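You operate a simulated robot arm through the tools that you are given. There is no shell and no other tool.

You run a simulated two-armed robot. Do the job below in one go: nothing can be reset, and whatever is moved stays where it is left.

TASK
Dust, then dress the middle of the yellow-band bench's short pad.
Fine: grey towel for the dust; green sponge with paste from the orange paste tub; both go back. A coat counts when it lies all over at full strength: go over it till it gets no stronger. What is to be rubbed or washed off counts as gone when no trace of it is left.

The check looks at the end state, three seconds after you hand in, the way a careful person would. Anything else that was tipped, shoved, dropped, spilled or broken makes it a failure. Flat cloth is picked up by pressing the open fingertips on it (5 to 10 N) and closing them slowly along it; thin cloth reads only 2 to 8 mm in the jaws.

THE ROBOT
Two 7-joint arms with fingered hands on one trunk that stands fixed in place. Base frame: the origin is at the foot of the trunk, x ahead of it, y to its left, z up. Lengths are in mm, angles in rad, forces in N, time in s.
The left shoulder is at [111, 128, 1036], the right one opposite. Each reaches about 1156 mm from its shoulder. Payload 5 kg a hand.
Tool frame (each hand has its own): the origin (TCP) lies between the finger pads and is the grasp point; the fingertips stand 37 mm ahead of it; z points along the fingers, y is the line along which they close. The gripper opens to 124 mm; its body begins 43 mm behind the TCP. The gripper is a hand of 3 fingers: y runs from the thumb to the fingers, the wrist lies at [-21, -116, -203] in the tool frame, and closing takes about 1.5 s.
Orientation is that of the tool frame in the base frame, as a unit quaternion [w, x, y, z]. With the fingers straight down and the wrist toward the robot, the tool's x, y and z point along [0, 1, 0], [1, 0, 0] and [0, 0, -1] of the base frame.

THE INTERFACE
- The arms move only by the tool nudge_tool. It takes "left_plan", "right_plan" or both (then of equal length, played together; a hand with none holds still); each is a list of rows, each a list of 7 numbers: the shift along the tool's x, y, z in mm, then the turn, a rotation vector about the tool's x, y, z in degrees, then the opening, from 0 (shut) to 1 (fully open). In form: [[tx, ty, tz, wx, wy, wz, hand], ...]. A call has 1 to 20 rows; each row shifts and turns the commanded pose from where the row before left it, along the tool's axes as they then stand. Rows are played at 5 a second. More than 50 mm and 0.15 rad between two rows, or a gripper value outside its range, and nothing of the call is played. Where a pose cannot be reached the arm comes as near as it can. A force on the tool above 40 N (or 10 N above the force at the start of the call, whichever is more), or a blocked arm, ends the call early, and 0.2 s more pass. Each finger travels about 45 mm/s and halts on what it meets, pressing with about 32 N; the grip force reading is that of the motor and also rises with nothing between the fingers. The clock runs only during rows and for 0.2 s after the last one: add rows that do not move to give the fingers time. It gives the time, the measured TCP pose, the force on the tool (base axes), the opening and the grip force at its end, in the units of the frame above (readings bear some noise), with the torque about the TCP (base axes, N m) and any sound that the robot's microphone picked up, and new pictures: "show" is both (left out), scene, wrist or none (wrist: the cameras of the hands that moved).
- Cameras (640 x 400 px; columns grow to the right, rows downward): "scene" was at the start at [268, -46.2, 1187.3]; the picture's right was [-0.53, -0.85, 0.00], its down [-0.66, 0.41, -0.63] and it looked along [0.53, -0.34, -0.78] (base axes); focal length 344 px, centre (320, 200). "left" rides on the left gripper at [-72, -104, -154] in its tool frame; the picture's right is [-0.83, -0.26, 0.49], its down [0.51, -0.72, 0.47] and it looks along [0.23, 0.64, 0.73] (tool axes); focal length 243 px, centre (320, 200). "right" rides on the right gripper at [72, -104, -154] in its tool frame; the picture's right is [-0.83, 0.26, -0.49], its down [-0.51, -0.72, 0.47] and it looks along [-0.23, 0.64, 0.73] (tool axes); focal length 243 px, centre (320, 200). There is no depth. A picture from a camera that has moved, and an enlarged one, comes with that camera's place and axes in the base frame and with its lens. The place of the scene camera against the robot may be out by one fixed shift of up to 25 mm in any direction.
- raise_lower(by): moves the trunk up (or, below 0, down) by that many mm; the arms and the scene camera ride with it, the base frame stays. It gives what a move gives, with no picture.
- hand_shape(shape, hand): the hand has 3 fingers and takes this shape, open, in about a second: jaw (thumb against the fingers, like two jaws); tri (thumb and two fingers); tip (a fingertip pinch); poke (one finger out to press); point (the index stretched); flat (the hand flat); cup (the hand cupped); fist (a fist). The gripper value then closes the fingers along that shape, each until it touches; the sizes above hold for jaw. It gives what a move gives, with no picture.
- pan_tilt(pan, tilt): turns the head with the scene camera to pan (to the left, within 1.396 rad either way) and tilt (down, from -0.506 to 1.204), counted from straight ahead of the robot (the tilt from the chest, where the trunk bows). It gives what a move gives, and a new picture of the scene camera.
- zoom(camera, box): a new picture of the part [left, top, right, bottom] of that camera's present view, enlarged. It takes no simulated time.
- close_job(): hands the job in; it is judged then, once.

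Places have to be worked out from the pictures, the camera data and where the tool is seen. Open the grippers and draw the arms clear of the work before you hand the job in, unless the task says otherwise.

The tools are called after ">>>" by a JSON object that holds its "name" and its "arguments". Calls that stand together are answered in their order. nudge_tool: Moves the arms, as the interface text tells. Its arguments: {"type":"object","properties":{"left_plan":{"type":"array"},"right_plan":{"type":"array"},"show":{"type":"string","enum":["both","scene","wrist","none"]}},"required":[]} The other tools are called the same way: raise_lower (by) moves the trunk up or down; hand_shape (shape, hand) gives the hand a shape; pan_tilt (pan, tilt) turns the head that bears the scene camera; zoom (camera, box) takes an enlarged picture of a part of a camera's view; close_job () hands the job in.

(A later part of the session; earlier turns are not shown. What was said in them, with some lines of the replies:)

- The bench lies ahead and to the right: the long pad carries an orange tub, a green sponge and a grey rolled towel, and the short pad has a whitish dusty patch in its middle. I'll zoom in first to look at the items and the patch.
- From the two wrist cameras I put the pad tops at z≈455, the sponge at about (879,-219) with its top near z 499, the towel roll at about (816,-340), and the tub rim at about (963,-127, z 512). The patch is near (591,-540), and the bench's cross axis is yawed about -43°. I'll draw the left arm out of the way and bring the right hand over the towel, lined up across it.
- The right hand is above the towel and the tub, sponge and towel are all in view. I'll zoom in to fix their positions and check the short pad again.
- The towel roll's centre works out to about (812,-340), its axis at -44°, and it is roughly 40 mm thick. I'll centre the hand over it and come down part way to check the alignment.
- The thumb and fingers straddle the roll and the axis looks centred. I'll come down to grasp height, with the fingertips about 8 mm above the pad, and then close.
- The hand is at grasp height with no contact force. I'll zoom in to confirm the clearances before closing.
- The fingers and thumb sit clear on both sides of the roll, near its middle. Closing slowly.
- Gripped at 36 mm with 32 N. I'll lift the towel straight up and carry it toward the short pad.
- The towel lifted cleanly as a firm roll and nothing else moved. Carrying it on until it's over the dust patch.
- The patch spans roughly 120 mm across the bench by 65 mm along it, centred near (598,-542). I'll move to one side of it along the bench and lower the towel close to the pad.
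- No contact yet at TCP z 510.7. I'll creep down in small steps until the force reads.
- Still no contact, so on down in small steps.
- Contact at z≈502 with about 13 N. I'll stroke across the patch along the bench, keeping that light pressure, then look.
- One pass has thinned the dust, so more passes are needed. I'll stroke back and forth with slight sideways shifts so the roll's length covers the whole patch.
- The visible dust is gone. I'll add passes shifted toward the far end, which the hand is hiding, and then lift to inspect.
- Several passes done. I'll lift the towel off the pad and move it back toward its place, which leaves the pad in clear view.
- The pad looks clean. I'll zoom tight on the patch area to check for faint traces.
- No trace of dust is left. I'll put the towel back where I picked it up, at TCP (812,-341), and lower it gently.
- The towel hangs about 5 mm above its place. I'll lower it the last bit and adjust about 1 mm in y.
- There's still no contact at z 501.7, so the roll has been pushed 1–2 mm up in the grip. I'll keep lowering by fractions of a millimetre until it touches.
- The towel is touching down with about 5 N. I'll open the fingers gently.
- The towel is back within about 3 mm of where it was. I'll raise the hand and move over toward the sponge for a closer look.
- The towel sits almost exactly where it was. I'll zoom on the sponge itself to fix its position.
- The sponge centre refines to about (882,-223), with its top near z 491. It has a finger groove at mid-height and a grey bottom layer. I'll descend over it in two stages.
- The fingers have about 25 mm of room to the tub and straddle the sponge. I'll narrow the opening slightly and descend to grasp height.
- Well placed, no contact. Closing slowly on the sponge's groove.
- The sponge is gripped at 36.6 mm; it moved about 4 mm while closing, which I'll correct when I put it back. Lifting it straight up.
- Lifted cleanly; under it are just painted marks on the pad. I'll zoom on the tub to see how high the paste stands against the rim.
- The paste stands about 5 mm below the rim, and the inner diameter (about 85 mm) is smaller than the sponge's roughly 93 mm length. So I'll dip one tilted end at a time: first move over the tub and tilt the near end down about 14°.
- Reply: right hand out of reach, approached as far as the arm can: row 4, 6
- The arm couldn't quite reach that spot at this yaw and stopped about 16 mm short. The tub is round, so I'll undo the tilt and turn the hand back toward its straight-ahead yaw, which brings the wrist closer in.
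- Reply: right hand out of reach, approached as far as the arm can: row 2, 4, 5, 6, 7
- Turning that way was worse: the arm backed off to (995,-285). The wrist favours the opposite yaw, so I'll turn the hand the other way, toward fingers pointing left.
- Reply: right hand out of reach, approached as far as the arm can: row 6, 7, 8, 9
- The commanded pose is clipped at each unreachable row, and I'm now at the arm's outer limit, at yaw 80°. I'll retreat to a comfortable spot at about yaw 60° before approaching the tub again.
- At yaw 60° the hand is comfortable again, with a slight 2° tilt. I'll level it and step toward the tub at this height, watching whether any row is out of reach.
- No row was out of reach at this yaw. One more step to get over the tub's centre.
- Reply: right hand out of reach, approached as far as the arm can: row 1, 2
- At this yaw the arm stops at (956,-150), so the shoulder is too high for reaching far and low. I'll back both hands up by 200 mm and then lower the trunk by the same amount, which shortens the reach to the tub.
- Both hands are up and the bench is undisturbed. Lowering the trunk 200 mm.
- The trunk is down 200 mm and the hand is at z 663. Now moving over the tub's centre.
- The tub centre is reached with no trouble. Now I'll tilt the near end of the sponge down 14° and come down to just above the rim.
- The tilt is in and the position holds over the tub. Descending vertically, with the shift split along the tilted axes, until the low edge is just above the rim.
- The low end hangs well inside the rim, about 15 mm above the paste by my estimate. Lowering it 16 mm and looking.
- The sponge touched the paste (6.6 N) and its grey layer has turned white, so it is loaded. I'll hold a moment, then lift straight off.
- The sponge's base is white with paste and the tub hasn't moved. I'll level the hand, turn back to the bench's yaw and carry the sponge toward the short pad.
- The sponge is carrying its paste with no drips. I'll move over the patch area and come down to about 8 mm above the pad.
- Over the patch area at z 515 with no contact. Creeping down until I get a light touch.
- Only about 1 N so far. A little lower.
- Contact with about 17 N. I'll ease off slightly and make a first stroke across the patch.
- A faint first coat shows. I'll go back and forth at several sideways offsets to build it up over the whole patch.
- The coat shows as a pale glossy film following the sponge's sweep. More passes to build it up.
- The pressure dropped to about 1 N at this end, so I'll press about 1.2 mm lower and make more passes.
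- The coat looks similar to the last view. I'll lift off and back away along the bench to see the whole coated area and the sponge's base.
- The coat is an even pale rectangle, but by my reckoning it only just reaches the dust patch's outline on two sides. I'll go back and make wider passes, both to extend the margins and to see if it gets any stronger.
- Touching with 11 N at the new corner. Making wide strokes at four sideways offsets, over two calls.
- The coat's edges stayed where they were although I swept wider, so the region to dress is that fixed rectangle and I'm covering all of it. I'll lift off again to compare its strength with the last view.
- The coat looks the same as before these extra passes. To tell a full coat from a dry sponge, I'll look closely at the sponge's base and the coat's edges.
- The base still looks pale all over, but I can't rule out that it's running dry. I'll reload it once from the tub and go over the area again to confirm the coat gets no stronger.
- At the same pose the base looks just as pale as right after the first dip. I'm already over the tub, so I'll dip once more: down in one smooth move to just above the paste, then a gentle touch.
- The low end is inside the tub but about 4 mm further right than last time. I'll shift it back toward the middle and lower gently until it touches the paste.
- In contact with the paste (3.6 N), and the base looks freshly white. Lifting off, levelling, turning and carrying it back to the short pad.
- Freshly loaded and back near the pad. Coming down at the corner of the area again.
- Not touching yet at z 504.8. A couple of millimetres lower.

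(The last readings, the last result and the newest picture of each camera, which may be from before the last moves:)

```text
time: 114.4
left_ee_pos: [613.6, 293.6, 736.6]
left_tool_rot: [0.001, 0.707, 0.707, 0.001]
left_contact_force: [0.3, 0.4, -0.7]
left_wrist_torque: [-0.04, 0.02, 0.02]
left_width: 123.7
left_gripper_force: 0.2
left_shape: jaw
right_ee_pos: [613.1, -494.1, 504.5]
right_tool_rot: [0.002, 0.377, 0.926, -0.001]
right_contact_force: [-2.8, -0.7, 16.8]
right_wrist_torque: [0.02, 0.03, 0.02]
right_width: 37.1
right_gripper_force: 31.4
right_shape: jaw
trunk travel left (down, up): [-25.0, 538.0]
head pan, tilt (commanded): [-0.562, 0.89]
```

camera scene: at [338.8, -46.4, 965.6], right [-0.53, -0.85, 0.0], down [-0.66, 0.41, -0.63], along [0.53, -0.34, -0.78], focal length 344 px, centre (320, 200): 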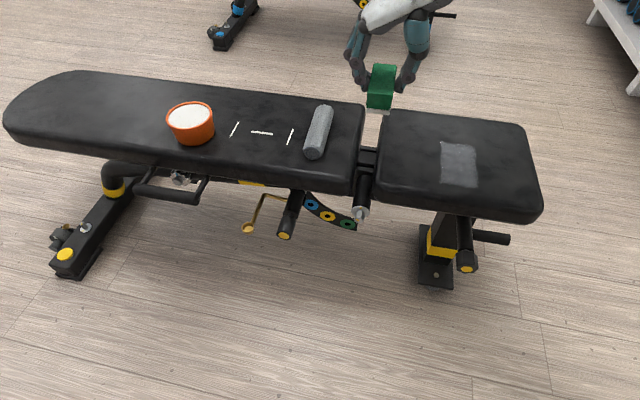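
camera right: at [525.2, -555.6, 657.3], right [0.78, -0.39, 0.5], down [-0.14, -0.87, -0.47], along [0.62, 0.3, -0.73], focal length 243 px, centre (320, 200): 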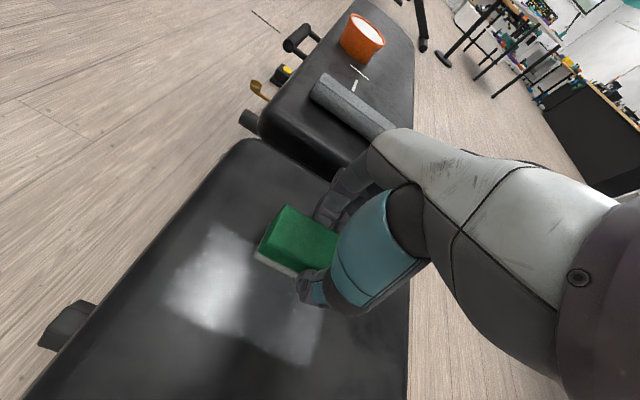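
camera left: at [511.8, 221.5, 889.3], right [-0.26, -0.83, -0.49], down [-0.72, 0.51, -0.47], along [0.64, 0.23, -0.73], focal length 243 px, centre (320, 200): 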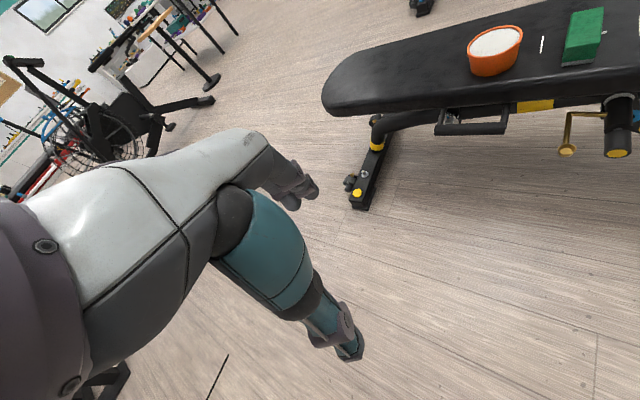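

In contact with about 17 N. I'll ease off a touch and go over the whole area again with overlapping strokes, from the near end to the far end.

>>> {"name": "nudge_tool", "arguments": {"right_plan": [[0, -10, -0.4, 0, 0, 0, 0.15], [0, -10.3, 0, 0, 0, 0, 0.15], [0, -10.3, 0, 0, 0, 0, 0.15], [0, -10.3, 0, 0, 0, 0, 0.15], [0, -10.3, 0, 0, 0, 0, 0.15], [0, -10.3, 0, 0, 0, 0, 0.15], [0, -10.3, 0, 0, 0, 0, 0.15], [0, -10.2, 0, 0, 0, 0, 0.15], [-18, 0, 0.3, 0, 0, 0, 0.15], [0, 10, 0, 0, 0, 0, 0.15], [0, 10.3, 0, 0, 0, 0, 0.15], [0, 10.3, 0, 0, 0, 0, 0.15], [0, 10.3, 0, 0, 0, 0, 0.15], [0, 10.3, 0, 0, 0, 0, 0.15], [0, 10.3, 0, 0, 0, 0, 0.15], [0, 10.3, 0, 0, 0, 0, 0.15], [0, 10.2, 0, 0, 0, 0, 0.15], [-18, 0, 0, 0, 0, 0, 0.15], [0, 0, 0, 0, 0, 0, 0.15]], "show": "none"}}

>>> {"name": "nudge_tool", "arguments": {"right_plan": [[0, -10, 0.3, 0, 0, 0, 0.15], [0, -10.3, 0, 0, 0, 0, 0.15], [0, -10.3, 0, 0, 0, 0, 0.15], [0, -10.3, 0, 0, 0, 0, 0.15], [0, -10.3, 0, 0, 0, 0, 0.15], [0, -10.3, 0, 0, 0, 0, 0.15], [0, -10.3, 0, 0, 0, 0, 0.15], [0, -10.2, 0, 0, 0, 0, 0.15], [-18, 0, 0.3, 0, 0, 0, 0.15], [0, 10, 0, 0, 0, 0, 0.15], [0, 10.3, 0, 0, 0, 0, 0.15], [0, 10.3, 0, 0, 0, 0, 0.15], [0, 10.3, 0, 0, 0, 0, 0.15], [0, 10.3, 0, 0, 0, 0, 0.15], [0, 10.3, 0, 0, 0, 0, 0.15], [0, 10.3, 0, 0, 0, 0, 0.15], [0, 10.2, 0, 0, 0, 0, 0.15], [0, 0, 0, 0, 0, 0, 0.15]], "show": "scene"}}

>>> {"name": "zoom", "arguments": {"camera": "scene", "box": [360, 80, 560, 230]}}

```text
time: 118.4
left_ee_pos: [614.6, 297.3, 736.1]
left_tool_rot: [0.002, 0.707, 0.707, 0.0]
left_contact_force: [0.6, -0.4, 0.6]
left_wrist_torque: [0.02, 0.01, 0.01]
left_width: 123.7
left_gripper_force: 0.2
left_shape: jaw
right_ee_pos: [637.3, -519.6, 502.4]
right_tool_rot: [0.002, 0.377, 0.926, -0.001]
right_contact_force: [-4.2, 5.7, 17.3]
right_wrist_torque: [0.22, 0.11, -0.02]
right_width: 37.7
right_gripper_force: 31.7
right_shape: jaw
trunk travel left (down, up): [-25.0, 538.0]
head pan, tilt (commanded): [-0.562, 0.89]
```

```text
time: 122.2
left_ee_pos: [615.0, 295.8, 736.2]
left_tool_rot: [-0.001, 0.707, 0.707, 0.0]
left_contact_force: [0.7, 0.0, -0.6]
left_wrist_torque: [0.03, 0.0, -0.01]
left_width: 123.6
left_gripper_force: 0.0
left_shape: jaw
right_ee_pos: [651.5, -532.0, 502.2]
right_tool_rot: [0.002, 0.377, 0.926, -0.001]
right_contact_force: [-5.6, -3.7, 9.2]
right_wrist_torque: [-0.13, 0.22, 0.02]
right_width: 37.1
right_gripper_force: 32.1
right_shape: jaw
trunk travel left (down, up): [-25.0, 538.0]
head pan, tilt (commanded): [-0.562, 0.89]
camera scene: at [337.8, -45.8, 966.0], right [-0.53, -0.85, 0.0], down [-0.66, 0.41, -0.63], along [0.53, -0.34, -0.78], focal length 344 px, centre (320, 200)
```

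scene: 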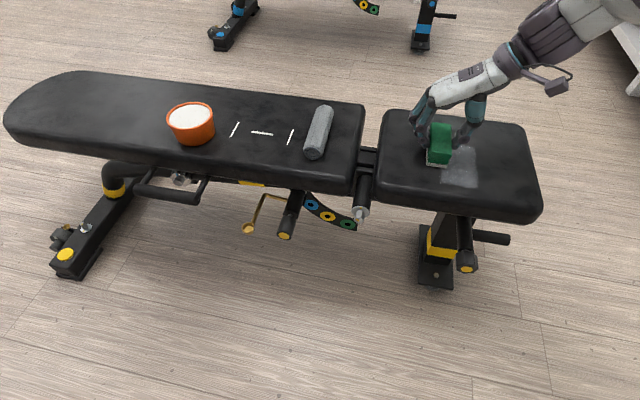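

```text
2.67 times, centred on (460, 155) of scene
camera zoom: at [337.8, -45.8, 966.0], right [-0.53, -0.85, 0.0], down [-0.66, 0.41, -0.63], along [0.53, -0.34, -0.78], focal length 918 px, centre (-53, 320)
```

zoom: 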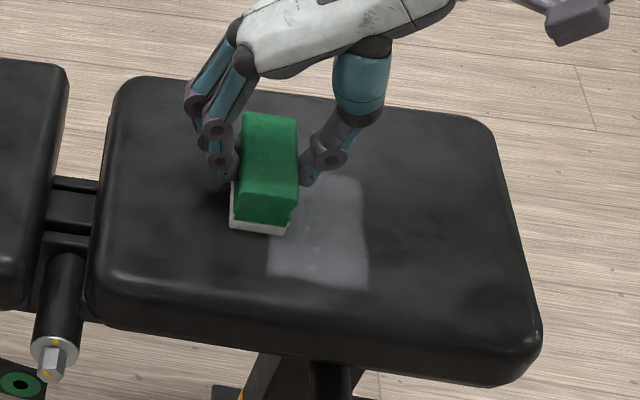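

It looks nearly identical to the view before the reload. I'll do one more full set of passes in reverse to be sure, then lift and compare from the same pose as before.

>>> {"name": "nudge_tool", "arguments": {"right_plan": [[0, -10, 0, 0, 0, 0, 0.15], [0, -10.3, 0, 0, 0, 0, 0.15], [0, -10.3, 0, 0, 0, 0, 0.15], [0, -10.3, 0, 0, 0, 0, 0.15], [0, -10.3, 0, 0, 0, 0, 0.15], [0, -10.3, 0, 0, 0, 0, 0.15], [0, -10.3, 0, 0, 0, 0, 0.15], [0, -10.2, 0, 0, 0, 0, 0.15], [18, 0, 0.2, 0, 0, 0, 0.15], [0, 10, 0, 0, 0, 0, 0.15], [0, 10.3, 0, 0, 0, 0, 0.15], [0, 10.3, 0, 0, 0, 0, 0.15], [0, 10.3, 0, 0, 0, 0, 0.15], [0, 10.3, 0, 0, 0, 0, 0.15], [0, 10.3, 0, 0, 0, 0, 0.15], [0, 10.3, 0, 0, 0, 0, 0.15], [0, 10.2, 0, 0, 0, 0, 0.15], [18, 0, 0, 0, 0, 0, 0.15], [0, 0, 0, 0, 0, 0, 0.15]], "show": "none"}}

>>> {"name": "nudge_tool", "arguments": {"right_plan": [[0, -10, 0.2, 0, 0, 0, 0.15], [0, -10.3, 0, 0, 0, 0, 0.15], [0, -10.3, 0, 0, 0, 0, 0.15], [0, -10.3, 0, 0, 0, 0, 0.15], [0, -10.3, 0, 0, 0, 0, 0.15], [0, -10.3, 0, 0, 0, 0, 0.15], [0, -10.3, 0, 0, 0, 0, 0.15], [0, -10.2, 0, 0, 0, 0, 0.15], [20, 0, 0.2, 0, 0, 0, 0.15], [0, 10, 0, 0, 0, 0, 0.15], [0, 10.3, 0, 0, 0, 0, 0.15], [0, 10.3, 0, 0, 0, 0, 0.15], [0, 10.3, 0, 0, 0, 0, 0.15], [0, 10.3, 0, 0, 0, 0, 0.15], [0, 10.3, 0, 0, 0, 0, 0.15], [0, 10.3, 0, 0, 0, 0, 0.15], [0, 10.2, 0, 0, 0, 0, 0.15], [0, 0, 0, 0, 0, 0, 0.15]], "show": "none"}}

>>> {"name": "zoom", "arguments": {"camera": "scene", "box": [360, 80, 560, 230]}}

```text
time: 126.2
left_ee_pos: [615.7, 296.4, 735.8]
left_tool_rot: [0.0, 0.707, 0.707, -0.001]
left_contact_force: [-0.4, -0.5, 0.0]
left_wrist_torque: [-0.01, -0.01, 0.01]
left_width: 123.7
left_gripper_force: 0.0
left_shape: jaw
right_ee_pos: [626.0, -507.3, 501.9]
right_tool_rot: [0.002, 0.377, 0.926, 0.0]
right_contact_force: [4.8, -2.1, 10.6]
right_wrist_torque: [-0.04, -0.14, 0.05]
right_width: 37.6
right_gripper_force: 31.5
right_shape: jaw
trunk travel left (down, up): [-25.0, 538.0]
head pan, tilt (commanded): [-0.562, 0.89]
```

```text
time: 130.0
left_ee_pos: [613.8, 295.1, 735.2]
left_tool_rot: [0.001, 0.707, 0.707, 0.0]
left_contact_force: [0.2, 0.6, -0.8]
left_wrist_torque: [-0.03, -0.05, 0.01]
left_width: 123.9
left_gripper_force: 0.0
left_shape: jaw
right_ee_pos: [611.9, -493.8, 503.1]
right_tool_rot: [0.001, 0.378, 0.926, 0.0]
right_contact_force: [-2.3, -0.7, 1.8]
right_wrist_torque: [-0.07, 0.06, 0.0]
right_width: 36.9
right_gripper_force: 32.0
right_shape: jaw
trunk travel left (down, up): [-25.0, 538.0]
head pan, tilt (commanded): [-0.562, 0.89]
```

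```text
2.67 times, centred on (460, 155) of scene
camera zoom: at [338.4, -46.0, 965.8], right [-0.53, -0.85, 0.0], down [-0.66, 0.41, -0.63], along [0.53, -0.34, -0.78], focal length 918 px, centre (-53, 320)
```

zoom: 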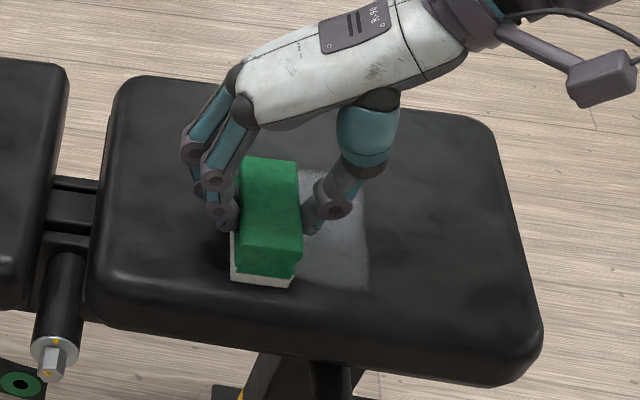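

Lifting off to the same vantage pose as before to compare the coat.

>>> {"name": "nudge_tool", "arguments": {"right_plan": [[0, 0, -8, 0, 0, 0, 0.15], [0, 0, -25, 0, 0, 0, 0.15], [0, 0, -35, 0, 0, 0, 0.15], [0, 0, -40, 0, 0, 0, 0.15], [-14, 27, -20, 0, 0, 0, 0.15], [-14, 27, 0, 0, 0, 0, 0.15], [-13, 27, 0, 0, 0, 0, 0.15], [-13, 28, 0, 0, 0, 0, 0.15], [0, 0, 0, 0, 0, 0, 0.15]], "show": "scene"}}

>>> {"name": "zoom", "arguments": {"camera": "scene", "box": [400, 100, 520, 200]}}

>>> {"name": "zoom", "arguments": {"camera": "scene", "box": [430, 135, 490, 195]}}

>>> {"name": "zoom", "arguments": {"camera": "scene", "box": [340, 20, 480, 140]}}

```text
time: 132.0
left_ee_pos: [615.8, 295.0, 736.6]
left_tool_rot: [0.0, 0.707, 0.708, 0.0]
left_contact_force: [-0.3, 0.0, 1.0]
left_wrist_torque: [-0.01, 0.0, -0.02]
left_width: 124.1
left_gripper_force: 0.0
left_shape: jaw
right_ee_pos: [727.2, -451.0, 628.2]
right_tool_rot: [0.001, 0.378, 0.926, 0.0]
right_contact_force: [-0.2, -0.3, -1.1]
right_wrist_torque: [0.0, -0.01, 0.0]
right_width: 36.6
right_gripper_force: 31.9
right_shape: jaw
trunk travel left (down, up): [-25.0, 538.0]
head pan, tilt (commanded): [-0.562, 0.89]
camera scene: at [338.5, -46.1, 965.8], right [-0.53, -0.85, 0.0], down [-0.66, 0.41, -0.63], along [0.53, -0.34, -0.78], focal length 344 px, centre (320, 200)
```

scene: 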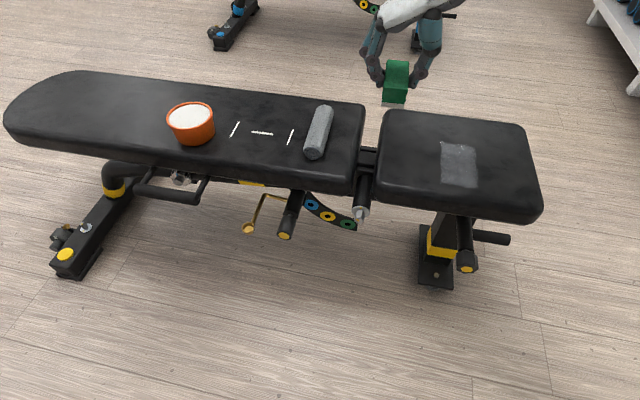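

```text
4.00 times, centred on (460, 150) of scene
camera zoom: at [338.5, -46.1, 965.8], right [-0.53, -0.85, 0.0], down [-0.66, 0.41, -0.63], along [0.53, -0.34, -0.78], focal length 1377 px, centre (-240, 400)
```

zoom: 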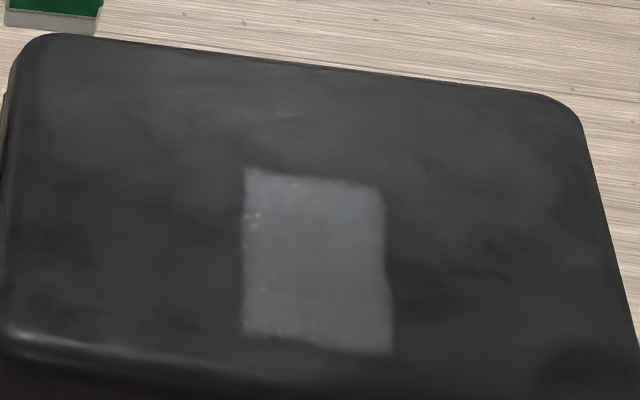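

```text
6.67 times, centred on (460, 165) of scene
camera zoom: at [338.5, -46.1, 965.8], right [-0.53, -0.85, 0.0], down [-0.66, 0.41, -0.63], along [0.53, -0.34, -0.78], focal length 2295 px, centre (-613, 433)
```

zoom: 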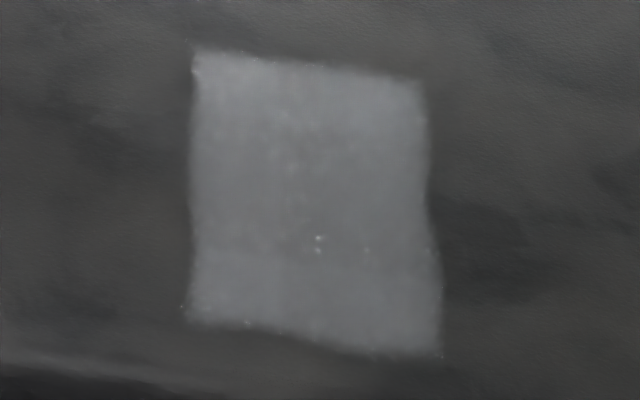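

```text
3.33 times, centred on (410, 80) of scene
camera zoom: at [338.5, -46.1, 965.8], right [-0.53, -0.85, 0.0], down [-0.66, 0.41, -0.63], along [0.53, -0.34, -0.78], focal length 1147 px, centre (20, 600)
```

zoom: 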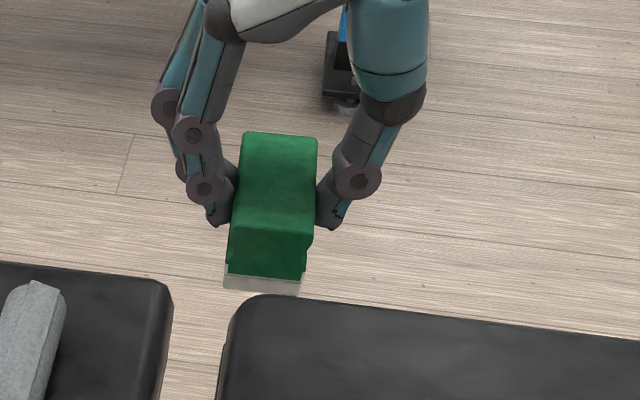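

The coat is unchanged after a fresh load and eight more passes, so it's at full strength and even. Now to return the sponge. First I'll check how it sits in the grip compared with when I picked it up.

>>> {"name": "zoom", "arguments": {"camera": "right", "box": [230, 120, 390, 320]}}

```text
2.00 times, centred on (310, 220) of right
camera zoom: at [601.8, -474.9, 782.9], right [0.78, -0.39, 0.49], down [-0.14, -0.87, -0.47], along [0.61, 0.3, -0.73], focal length 485 px, centre (340, 160)
```

zoom: 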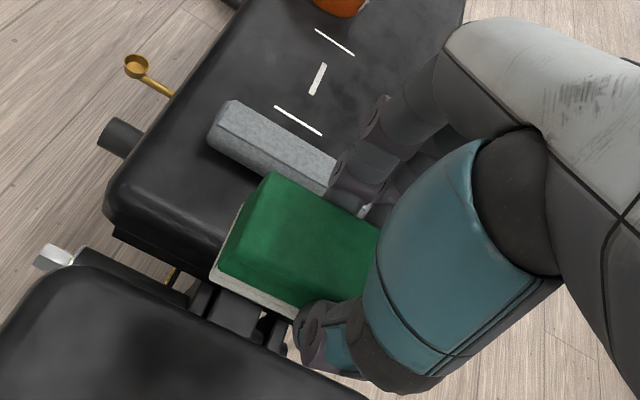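

The sponge sits almost exactly as it did when first lifted. I'll carry it back over its place at about (883,-221) and lower part way.

>>> {"name": "nudge_tool", "arguments": {"right_plan": [[7.1, 39.1, 0, 0, 0, 0, 0.15], [7.1, 39.1, 0, 0, 0, 0, 0.15], [7.1, 39.1, 0, 0, 0, 0, 0.15], [7.1, 39.1, 0, 0, 0, 0, 0.15], [7.1, 39.1, 0, 0, 0, 0, 0.15], [7.1, 39.1, 0, 0, 0, 0, 0.15], [7.2, 38.9, 0, 0, 0, 0, 0.15], [0, 0, 25, 0, 0, 0, 0.15], [0, 0, 25, 0, 0, 0, 0.15], [0, 0, 25, 0, 0, 0, 0.15], [0, 0, 20, 0, 0, 0, 0.15], [0, 0, 0, 0, 0, 0, 0.15]]}}

>>> {"name": "zoom", "arguments": {"camera": "scene", "box": [160, 60, 320, 160]}}

>>> {"name": "zoom", "arguments": {"camera": "right", "box": [200, 120, 360, 350]}}

```text
time: 134.6
left_ee_pos: [614.7, 294.9, 735.8]
left_tool_rot: [0.0, 0.707, 0.707, 0.0]
left_contact_force: [-0.8, 0.4, -0.4]
left_wrist_torque: [0.0, 0.01, 0.02]
left_width: 124.0
left_gripper_force: 0.0
left_shape: jaw
right_ee_pos: [880.9, -221.9, 535.0]
right_tool_rot: [0.001, 0.377, 0.926, -0.001]
right_contact_force: [0.3, 0.9, -0.3]
right_wrist_torque: [0.0, -0.02, 0.02]
right_width: 36.8
right_gripper_force: 32.0
right_shape: jaw
trunk travel left (down, up): [-25.0, 538.0]
head pan, tilt (commanded): [-0.562, 0.89]
camera scene: at [338.5, -46.1, 965.8], right [-0.53, -0.85, 0.0], down [-0.66, 0.41, -0.63], along [0.53, -0.34, -0.78], focal length 344 px, centre (320, 200)
camera right: at [755.8, -245.2, 688.4], right [0.78, -0.39, 0.5], down [-0.14, -0.87, -0.47], along [0.62, 0.3, -0.73], focal length 243 px, centre (320, 200)
```

scene: 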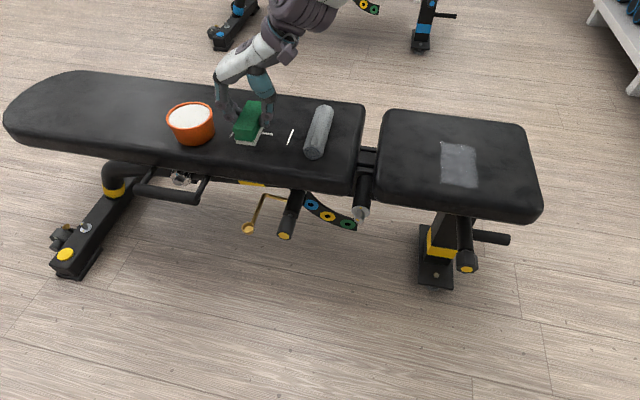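
right: 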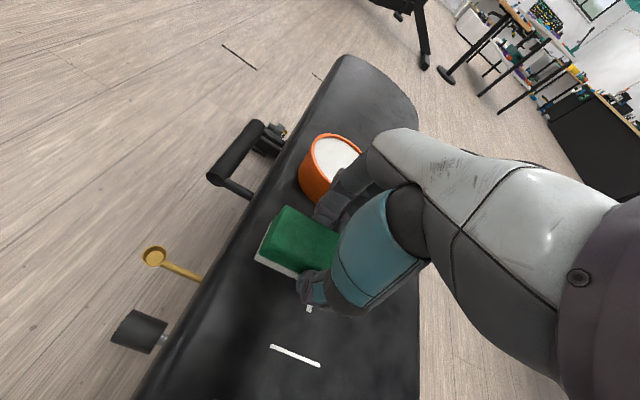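

```text
4.00 times, centred on (240, 110) of scene
camera zoom: at [338.5, -46.1, 965.8], right [-0.53, -0.85, 0.0], down [-0.66, 0.41, -0.63], along [0.53, -0.34, -0.78], focal length 1377 px, centre (640, 560)
```

zoom: 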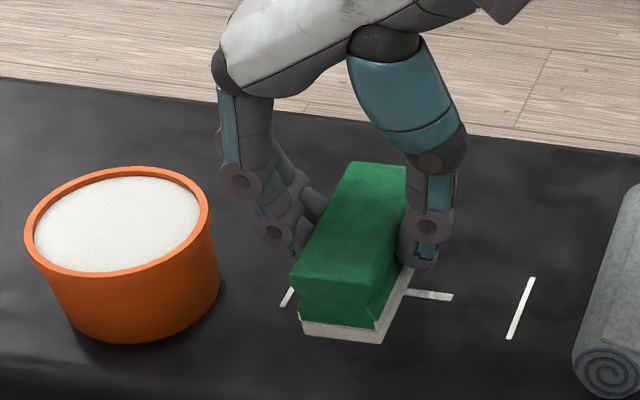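

```text
1.74 times, centred on (280, 235) of right
camera zoom: at [755.8, -245.2, 688.4], right [0.78, -0.39, 0.5], down [-0.14, -0.87, -0.47], along [0.62, 0.3, -0.73], focal length 422 px, centre (390, 139)
```

zoom: 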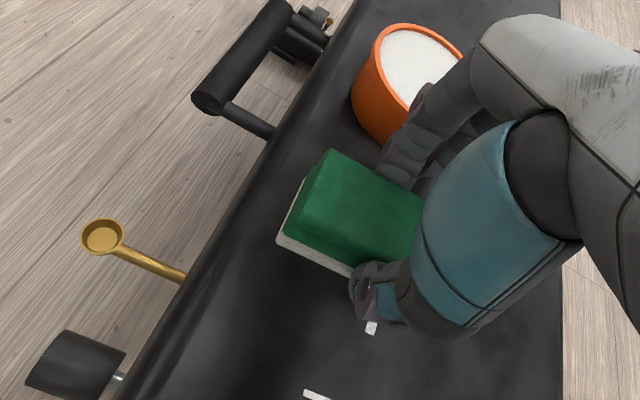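

The sponge is over its spot, about 30 mm up. Lowering it with a 2 mm correction.

>>> {"name": "nudge_tool", "arguments": {"right_plan": [[-0.9, 2.1, 10, 0, 0, 0, 0.15], [0, 0, 10, 0, 0, 0, 0.15], [0, 0, 6, 0, 0, 0, 0.15], [0, 0, 2, 0, 0, 0, 0.15], [0, 0, 1, 0, 0, 0, 0.15], [0, 0, 0, 0, 0, 0, 0.15]], "show": "none"}}

```text
time: 136.0
left_ee_pos: [614.6, 294.4, 734.6]
left_tool_rot: [0.0, 0.707, 0.707, 0.0]
left_contact_force: [0.4, 0.1, -0.3]
left_wrist_torque: [-0.03, 0.0, -0.02]
left_width: 123.8
left_gripper_force: 0.3
left_shape: jaw
right_ee_pos: [885.5, -222.6, 503.7]
right_tool_rot: [0.001, 0.377, 0.926, 0.0]
right_contact_force: [-0.6, 0.2, -0.1]
right_wrist_torque: [-0.02, -0.02, 0.02]
right_width: 36.7
right_gripper_force: 31.6
right_shape: jaw
trunk travel left (down, up): [-25.0, 538.0]
head pan, tilt (commanded): [-0.562, 0.89]
```

Still free at z 503.7. On down by single millimetres.

>>> {"name": "nudge_tool", "arguments": {"right_plan": [[0.5, -0.5, 0.8, 0, 0, 0, 0.15], [0, 0, 0.8, 0, 0, 0, 0.15], [0, 0, 0, 0, 0, 0, 0.15]], "show": "none"}}

```text
time: 136.8
left_ee_pos: [615.3, 296.0, 735.2]
left_tool_rot: [-0.001, 0.707, 0.707, 0.0]
left_contact_force: [-0.8, 0.5, 0.0]
left_wrist_torque: [0.0, -0.02, -0.02]
left_width: 123.9
left_gripper_force: 0.0
left_shape: jaw
right_ee_pos: [882.9, -221.7, 502.8]
right_tool_rot: [0.002, 0.377, 0.926, 0.0]
right_contact_force: [-1.2, -0.7, 3.3]
right_wrist_torque: [-0.04, -0.01, 0.01]
right_width: 36.7
right_gripper_force: 31.8
right_shape: jaw
trunk travel left (down, up): [-25.0, 538.0]
head pan, tilt (commanded): [-0.562, 0.89]
```

Touching down with 3 N at (883,-222). Opening slowly, only as far as the gap to the tub allows.

>>> {"name": "nudge_tool", "arguments": {"right_plan": [[0, 0, 0, 0, 0, 0, 0.28], [0, 0, 0, 0, 0, 0, 0.32], [0, 0, 0, 0, 0, 0, 0.36], [0, 0, 0, 0, 0, 0, 0.42], [0, 0, 0, 0, 0, 0, 0.48], [0, 0, 0, 0, 0, 0, 0.54], [0, 0, 0, 0, 0, 0, 0.58], [0, 0, 0, 0, 0, 0, 0.58], [0, 0, 0, 0, 0, 0, 0.58]]}}

>>> {"name": "zoom", "arguments": {"camera": "scene", "box": [160, 60, 320, 160]}}

```text
time: 138.8
left_ee_pos: [614.9, 294.2, 734.8]
left_tool_rot: [-0.001, 0.707, 0.707, 0.001]
left_contact_force: [0.0, 0.6, 1.0]
left_wrist_torque: [-0.01, 0.01, -0.02]
left_width: 123.8
left_gripper_force: 0.1
left_shape: jaw
right_ee_pos: [883.7, -221.9, 502.4]
right_tool_rot: [0.002, 0.377, 0.926, -0.001]
right_contact_force: [0.8, 0.0, 0.0]
right_wrist_torque: [0.05, 0.01, -0.03]
right_width: 71.7
right_gripper_force: 0.1
right_shape: jaw
trunk travel left (down, up): [-25.0, 538.0]
head pan, tilt (commanded): [-0.562, 0.89]
camera scene: at [338.6, -46.2, 965.7], right [-0.53, -0.85, 0.0], down [-0.66, 0.41, -0.63], along [0.53, -0.34, -0.78], focal length 344 px, centre (320, 200)
camera right: at [758.2, -244.9, 656.0], right [0.78, -0.39, 0.49], down [-0.14, -0.87, -0.47], along [0.61, 0.3, -0.73], focal length 243 px, centre (320, 200)
```

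scene: 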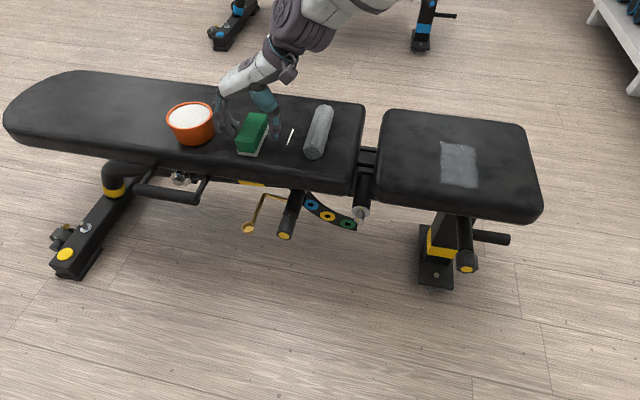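
right: 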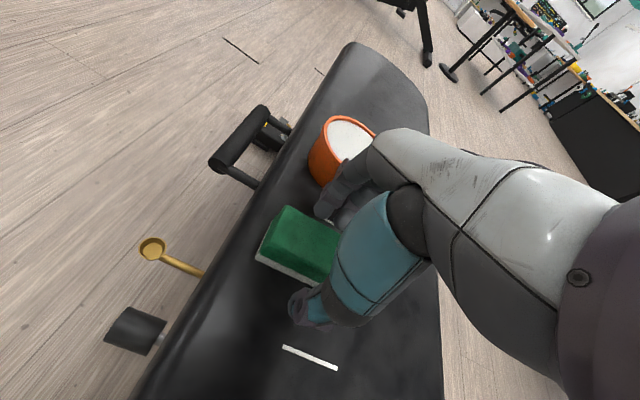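

```text
4.00 times, centred on (240, 110) of scene
camera zoom: at [338.6, -46.2, 965.7], right [-0.53, -0.85, 0.0], down [-0.66, 0.41, -0.63], along [0.53, -0.34, -0.78], focal length 1377 px, centre (640, 560)
```

zoom: 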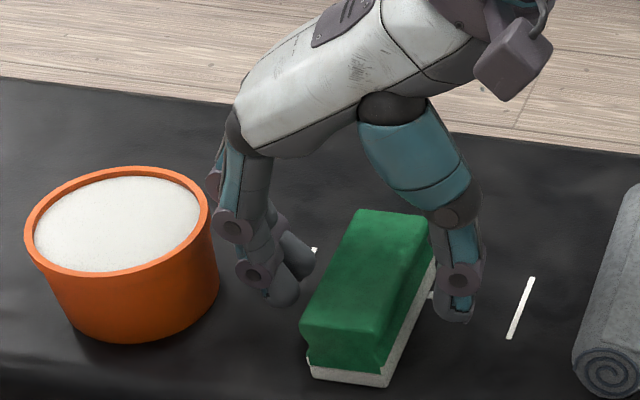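

The sponge stands upright on its place and the fingers are clear on both sides. Lifting the hand straight up, then drawing it back to the right.

>>> {"name": "nudge_tool", "arguments": {"right_plan": [[0, 0, -10, 0, 0, 0, 0.58], [0, 0, -20, 0, 0, 0, 0.58], [0, 0, -30, 0, 0, 0, 0.58], [0, 0, -40, 0, 0, 0, 0.58], [0, 0, -40, 0, 0, 0, 0.58], [0, 0, -45, 0, 0, 0, 0.7], [0, -20, -40, 0, 0, 0, 0.9], [0, -40, -20, 0, 0, 0, 1], [0, -45, 0, 0, 0, 0, 1], [0, -45, 0, 0, 0, 0, 1], [0, 0, 0, 0, 0, 0, 1]]}}

>>> {"name": "zoom", "arguments": {"camera": "scene", "box": [160, 60, 320, 160]}}

```text
time: 141.2
left_ee_pos: [615.9, 295.2, 735.1]
left_tool_rot: [0.0, 0.707, 0.707, -0.001]
left_contact_force: [0.1, -0.3, -0.1]
left_wrist_torque: [0.01, 0.02, 0.0]
left_width: 123.8
left_gripper_force: 0.1
left_shape: jaw
right_ee_pos: [775.3, -329.6, 746.8]
right_tool_rot: [0.0, 0.377, 0.926, -0.001]
right_contact_force: [0.9, -0.6, 0.1]
right_wrist_torque: [0.0, 0.01, 0.0]
right_width: 123.5
right_gripper_force: 0.1
right_shape: jaw
trunk travel left (down, up): [-25.0, 538.0]
head pan, tilt (commanded): [-0.562, 0.89]
camera scene: at [339.0, -46.3, 965.5], right [-0.53, -0.85, 0.0], down [-0.66, 0.41, -0.63], along [0.53, -0.34, -0.78], focal length 344 px, centre (320, 200)
camera right: at [651.9, -351.5, 901.1], right [0.78, -0.39, 0.49], down [-0.14, -0.87, -0.47], along [0.61, 0.3, -0.73], focal length 243 px, centre (320, 200)
```

scene: 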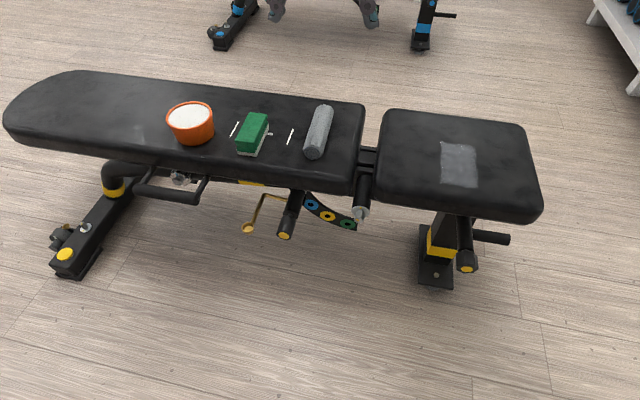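
right: 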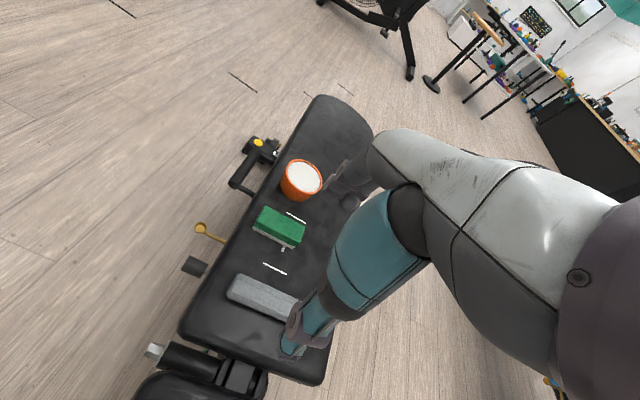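

```text
4.00 times, centred on (240, 110) of scene
camera zoom: at [339.0, -46.3, 965.5], right [-0.53, -0.85, 0.0], down [-0.66, 0.41, -0.63], along [0.53, -0.34, -0.78], focal length 1377 px, centre (640, 560)
```

zoom: 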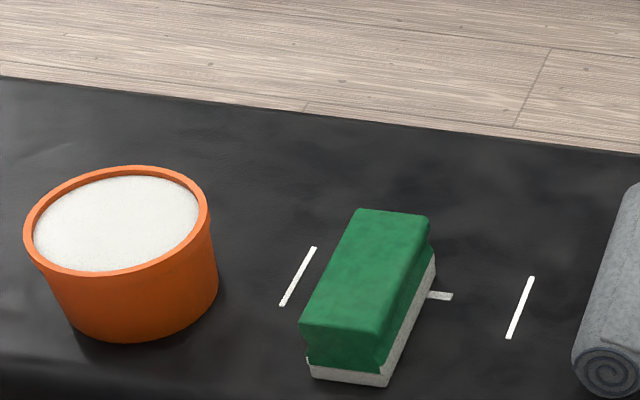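

Tub, sponge and towel all stand as at the start, relative to the marks. I'll raise the trunk back to its first height so I can compare with the opening pictures.

>>> {"name": "raise_lower", "arguments": {"by": 200}}

```text
time: 143.3
left_ee_pos: [615.7, 294.6, 935.2]
left_tool_rot: [0.0, 0.707, 0.707, -0.001]
left_contact_force: [0.6, -0.2, -0.2]
left_wrist_torque: [-0.02, 0.0, -0.01]
left_width: 123.9
left_gripper_force: 0.2
left_shape: jaw
right_ee_pos: [777.9, -327.0, 947.0]
right_tool_rot: [0.001, 0.377, 0.926, -0.001]
right_contact_force: [0.2, -0.8, 0.4]
right_wrist_torque: [-0.04, 0.02, 0.01]
right_width: 123.7
right_gripper_force: 0.0
right_shape: jaw
trunk travel left (down, up): [-225.0, 338.0]
head pan, tilt (commanded): [-0.562, 0.89]
```

The trunk is back at its first height. Now I'll draw the right arm back to the right, clear of the bench, and look at the whole scene.

>>> {"name": "nudge_tool", "arguments": {"right_plan": [[12, -38, 5, 0, 0, 0, 1], [12, -38, 5, 0, 0, 0, 1], [12, -38, 5, 0, 0, 0, 1], [12, -38, 5, 0, 0, 0, 1], [12, -38, 5, 0, 0, 0, 1], [12, -38, 5, 0, 0, 0, 1], [12, -38, 5, 0, 0, 0, 1], [12, -38, 5, 0, 0, 0, 1], [12, -38, 5, 0, 0, 0, 1], [0, 0, 0, 0, 0, 0, 1]]}}

>>> {"name": "zoom", "arguments": {"camera": "scene", "box": [180, 130, 340, 230]}}

>>> {"name": "zoom", "arguments": {"camera": "scene", "box": [340, 140, 500, 240]}}

```text
time: 145.5
left_ee_pos: [616.3, 296.0, 933.9]
left_tool_rot: [0.0, 0.707, 0.707, 0.0]
left_contact_force: [0.1, 1.0, -0.1]
left_wrist_torque: [-0.01, 0.06, 0.01]
left_width: 123.8
left_gripper_force: 0.0
left_shape: jaw
right_ee_pos: [461.6, -497.4, 900.0]
right_tool_rot: [0.001, 0.377, 0.926, -0.001]
right_contact_force: [1.3, 0.0, 0.3]
right_wrist_torque: [0.03, 0.02, 0.03]
right_width: 123.9
right_gripper_force: 0.0
right_shape: jaw
trunk travel left (down, up): [-225.0, 338.0]
head pan, tilt (commanded): [-0.562, 0.89]
camera scene: at [268.8, -46.0, 1187.1], right [-0.53, -0.85, 0.0], down [-0.66, 0.41, -0.63], along [0.53, -0.34, -0.78], focal length 344 px, centre (320, 200)
camera right: at [336.6, -520.8, 1054.3], right [0.78, -0.39, 0.49], down [-0.14, -0.87, -0.47], along [0.61, 0.3, -0.73], focal length 243 px, centre (320, 200)
```

scene: 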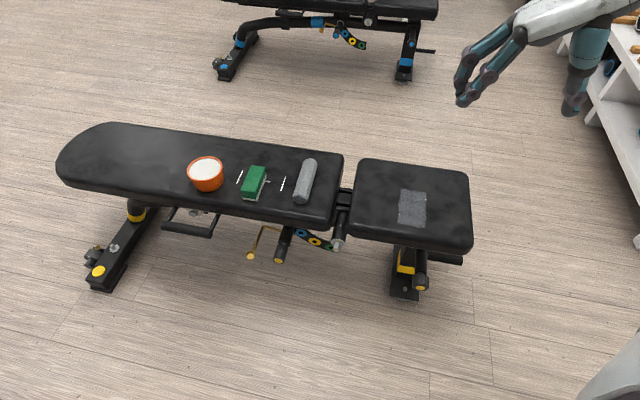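
right: 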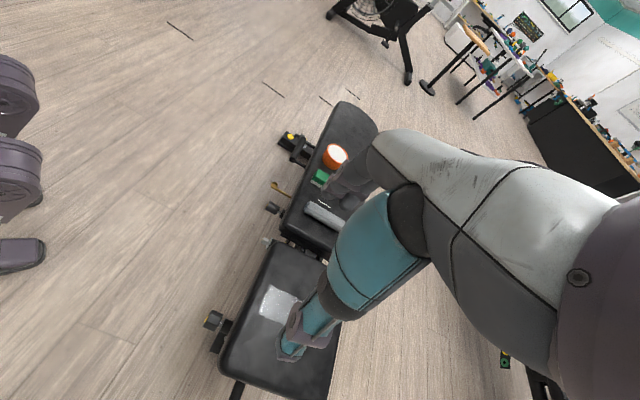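

```text
4.00 times, centred on (260, 180) of scene
camera zoom: at [268.8, -46.0, 1187.1], right [-0.53, -0.85, 0.0], down [-0.66, 0.41, -0.63], along [0.53, -0.34, -0.78], focal length 1377 px, centre (560, 280)
```

zoom: 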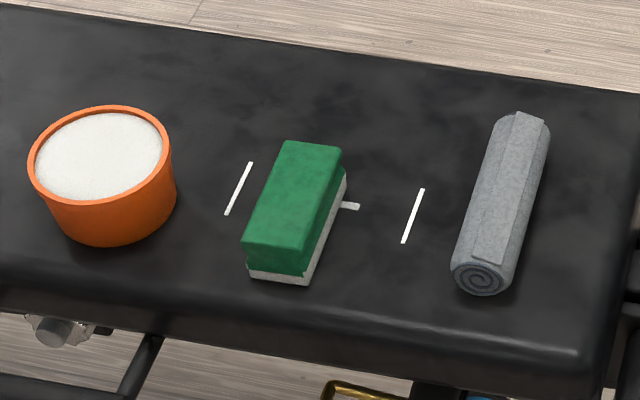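

```text
4.00 times, centred on (420, 190) of scene
camera zoom: at [268.8, -46.0, 1187.1], right [-0.53, -0.85, 0.0], down [-0.66, 0.41, -0.63], along [0.53, -0.34, -0.78], focal length 1377 px, centre (-80, 240)
```

zoom: 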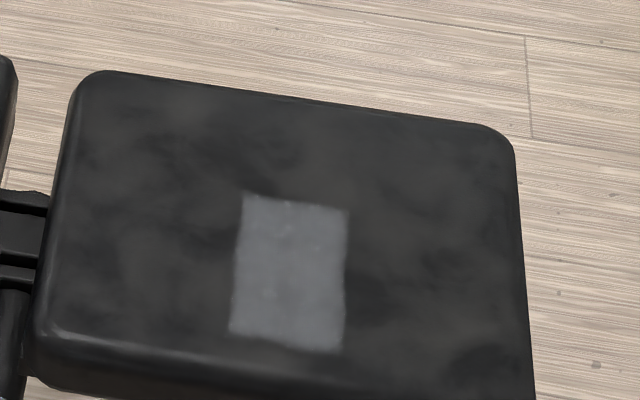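

The coat now covers the very pixels where the dust was, and tub, sponge and towel match the opening picture to within a few millimetres. A last close look around the coat's edges and the bench for stray dust or drips, while I draw the right hand a little further off.

>>> {"name": "nudge_tool", "arguments": {"right_plan": [[0, -30, -10, 0, 0, 0, 1], [0, -30, -10, 0, 0, 0, 1], [0, 0, 0, 0, 0, 0, 1]], "show": "scene"}}

>>> {"name": "zoom", "arguments": {"camera": "scene", "box": [385, 180, 441, 236]}}

>>> {"name": "zoom", "arguments": {"camera": "scene", "box": [280, 140, 400, 240]}}

```text
time: 146.3
left_ee_pos: [615.4, 295.2, 936.6]
left_tool_rot: [0.0, 0.707, 0.707, 0.0]
left_contact_force: [0.5, 0.2, 0.2]
left_wrist_torque: [-0.02, -0.01, -0.02]
left_width: 123.7
left_gripper_force: 0.1
left_shape: jaw
right_ee_pos: [419.9, -541.6, 921.7]
right_tool_rot: [0.001, 0.377, 0.926, 0.0]
right_contact_force: [-0.9, -0.6, -0.3]
right_wrist_torque: [0.01, 0.0, -0.01]
right_width: 124.0
right_gripper_force: 0.0
right_shape: jaw
trunk travel left (down, up): [-225.0, 338.0]
head pan, tilt (commanded): [-0.562, 0.89]
camera scene: at [268.4, -46.3, 1187.2], right [-0.53, -0.85, 0.0], down [-0.66, 0.41, -0.63], along [0.53, -0.34, -0.78], focal length 344 px, centre (320, 200)
```

scene: 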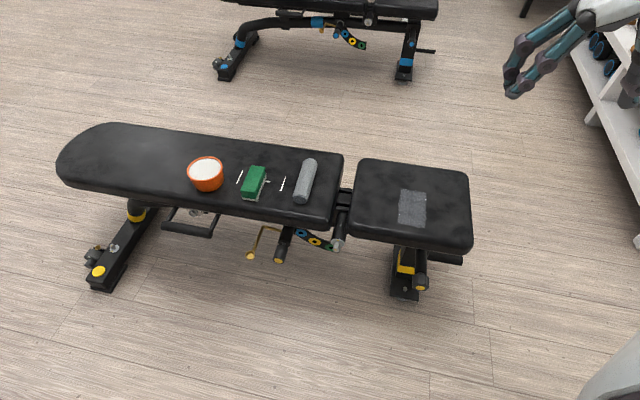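

```text
7.14 times, centred on (413, 208) of scene
camera zoom: at [268.4, -46.3, 1187.2], right [-0.53, -0.85, 0.0], down [-0.66, 0.41, -0.63], along [0.53, -0.34, -0.78], focal length 2458 px, centre (-344, 143)
```

zoom: 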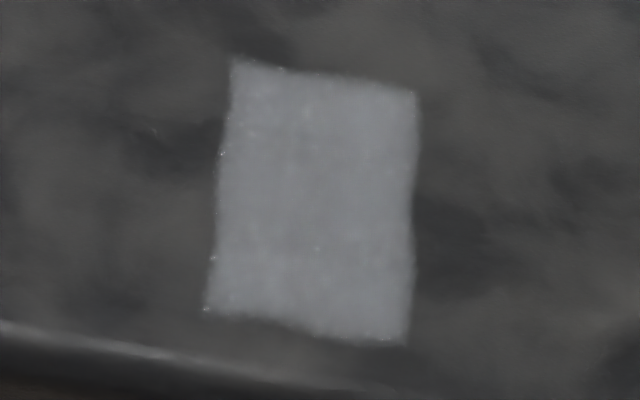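

```text
4.00 times, centred on (340, 190) of scene
camera zoom: at [268.4, -46.3, 1187.2], right [-0.53, -0.85, 0.0], down [-0.66, 0.41, -0.63], along [0.53, -0.34, -0.78], focal length 1377 px, centre (240, 240)
```

zoom: 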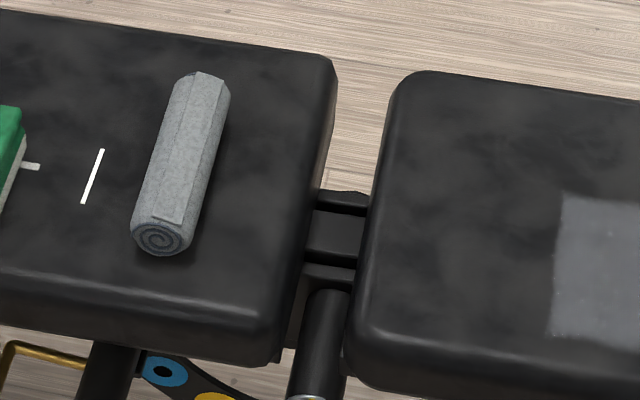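

The coat is even over the whole patch, with no dust, drips or stray marks. The towel, sponge and tub are in their places, both grippers are open and the arms are clear of the bench. Handing in.

>>> {"name": "close_job", "arguments": {}}

```text
The job is handed in.
```

The middle of the short pad is dusted and dressed, and I've handed the job in; the result of the check hasn't come back.

- **Dust:** I wiped the patch with the grey towel until a close zoom showed no trace.
- **Coat:** The green sponge laid an even coat of paste over the area where the dust was. I reloaded it once from the orange tub and went over the whole area again. The coat got no stronger, so I take it to be at full strength.
- **Put back:** The towel and sponge are back within about 3 to 5 mm of where they started. The sponge is turned a few degrees and still has paste on its base.
- **Nothing else disturbed:** The tub stayed within a millimetre or two, and I saw no drips or stray marks on the bench.
- **Robot:** Both grippers are open, the arms are clear of the bench, and the trunk is back at its starting height.
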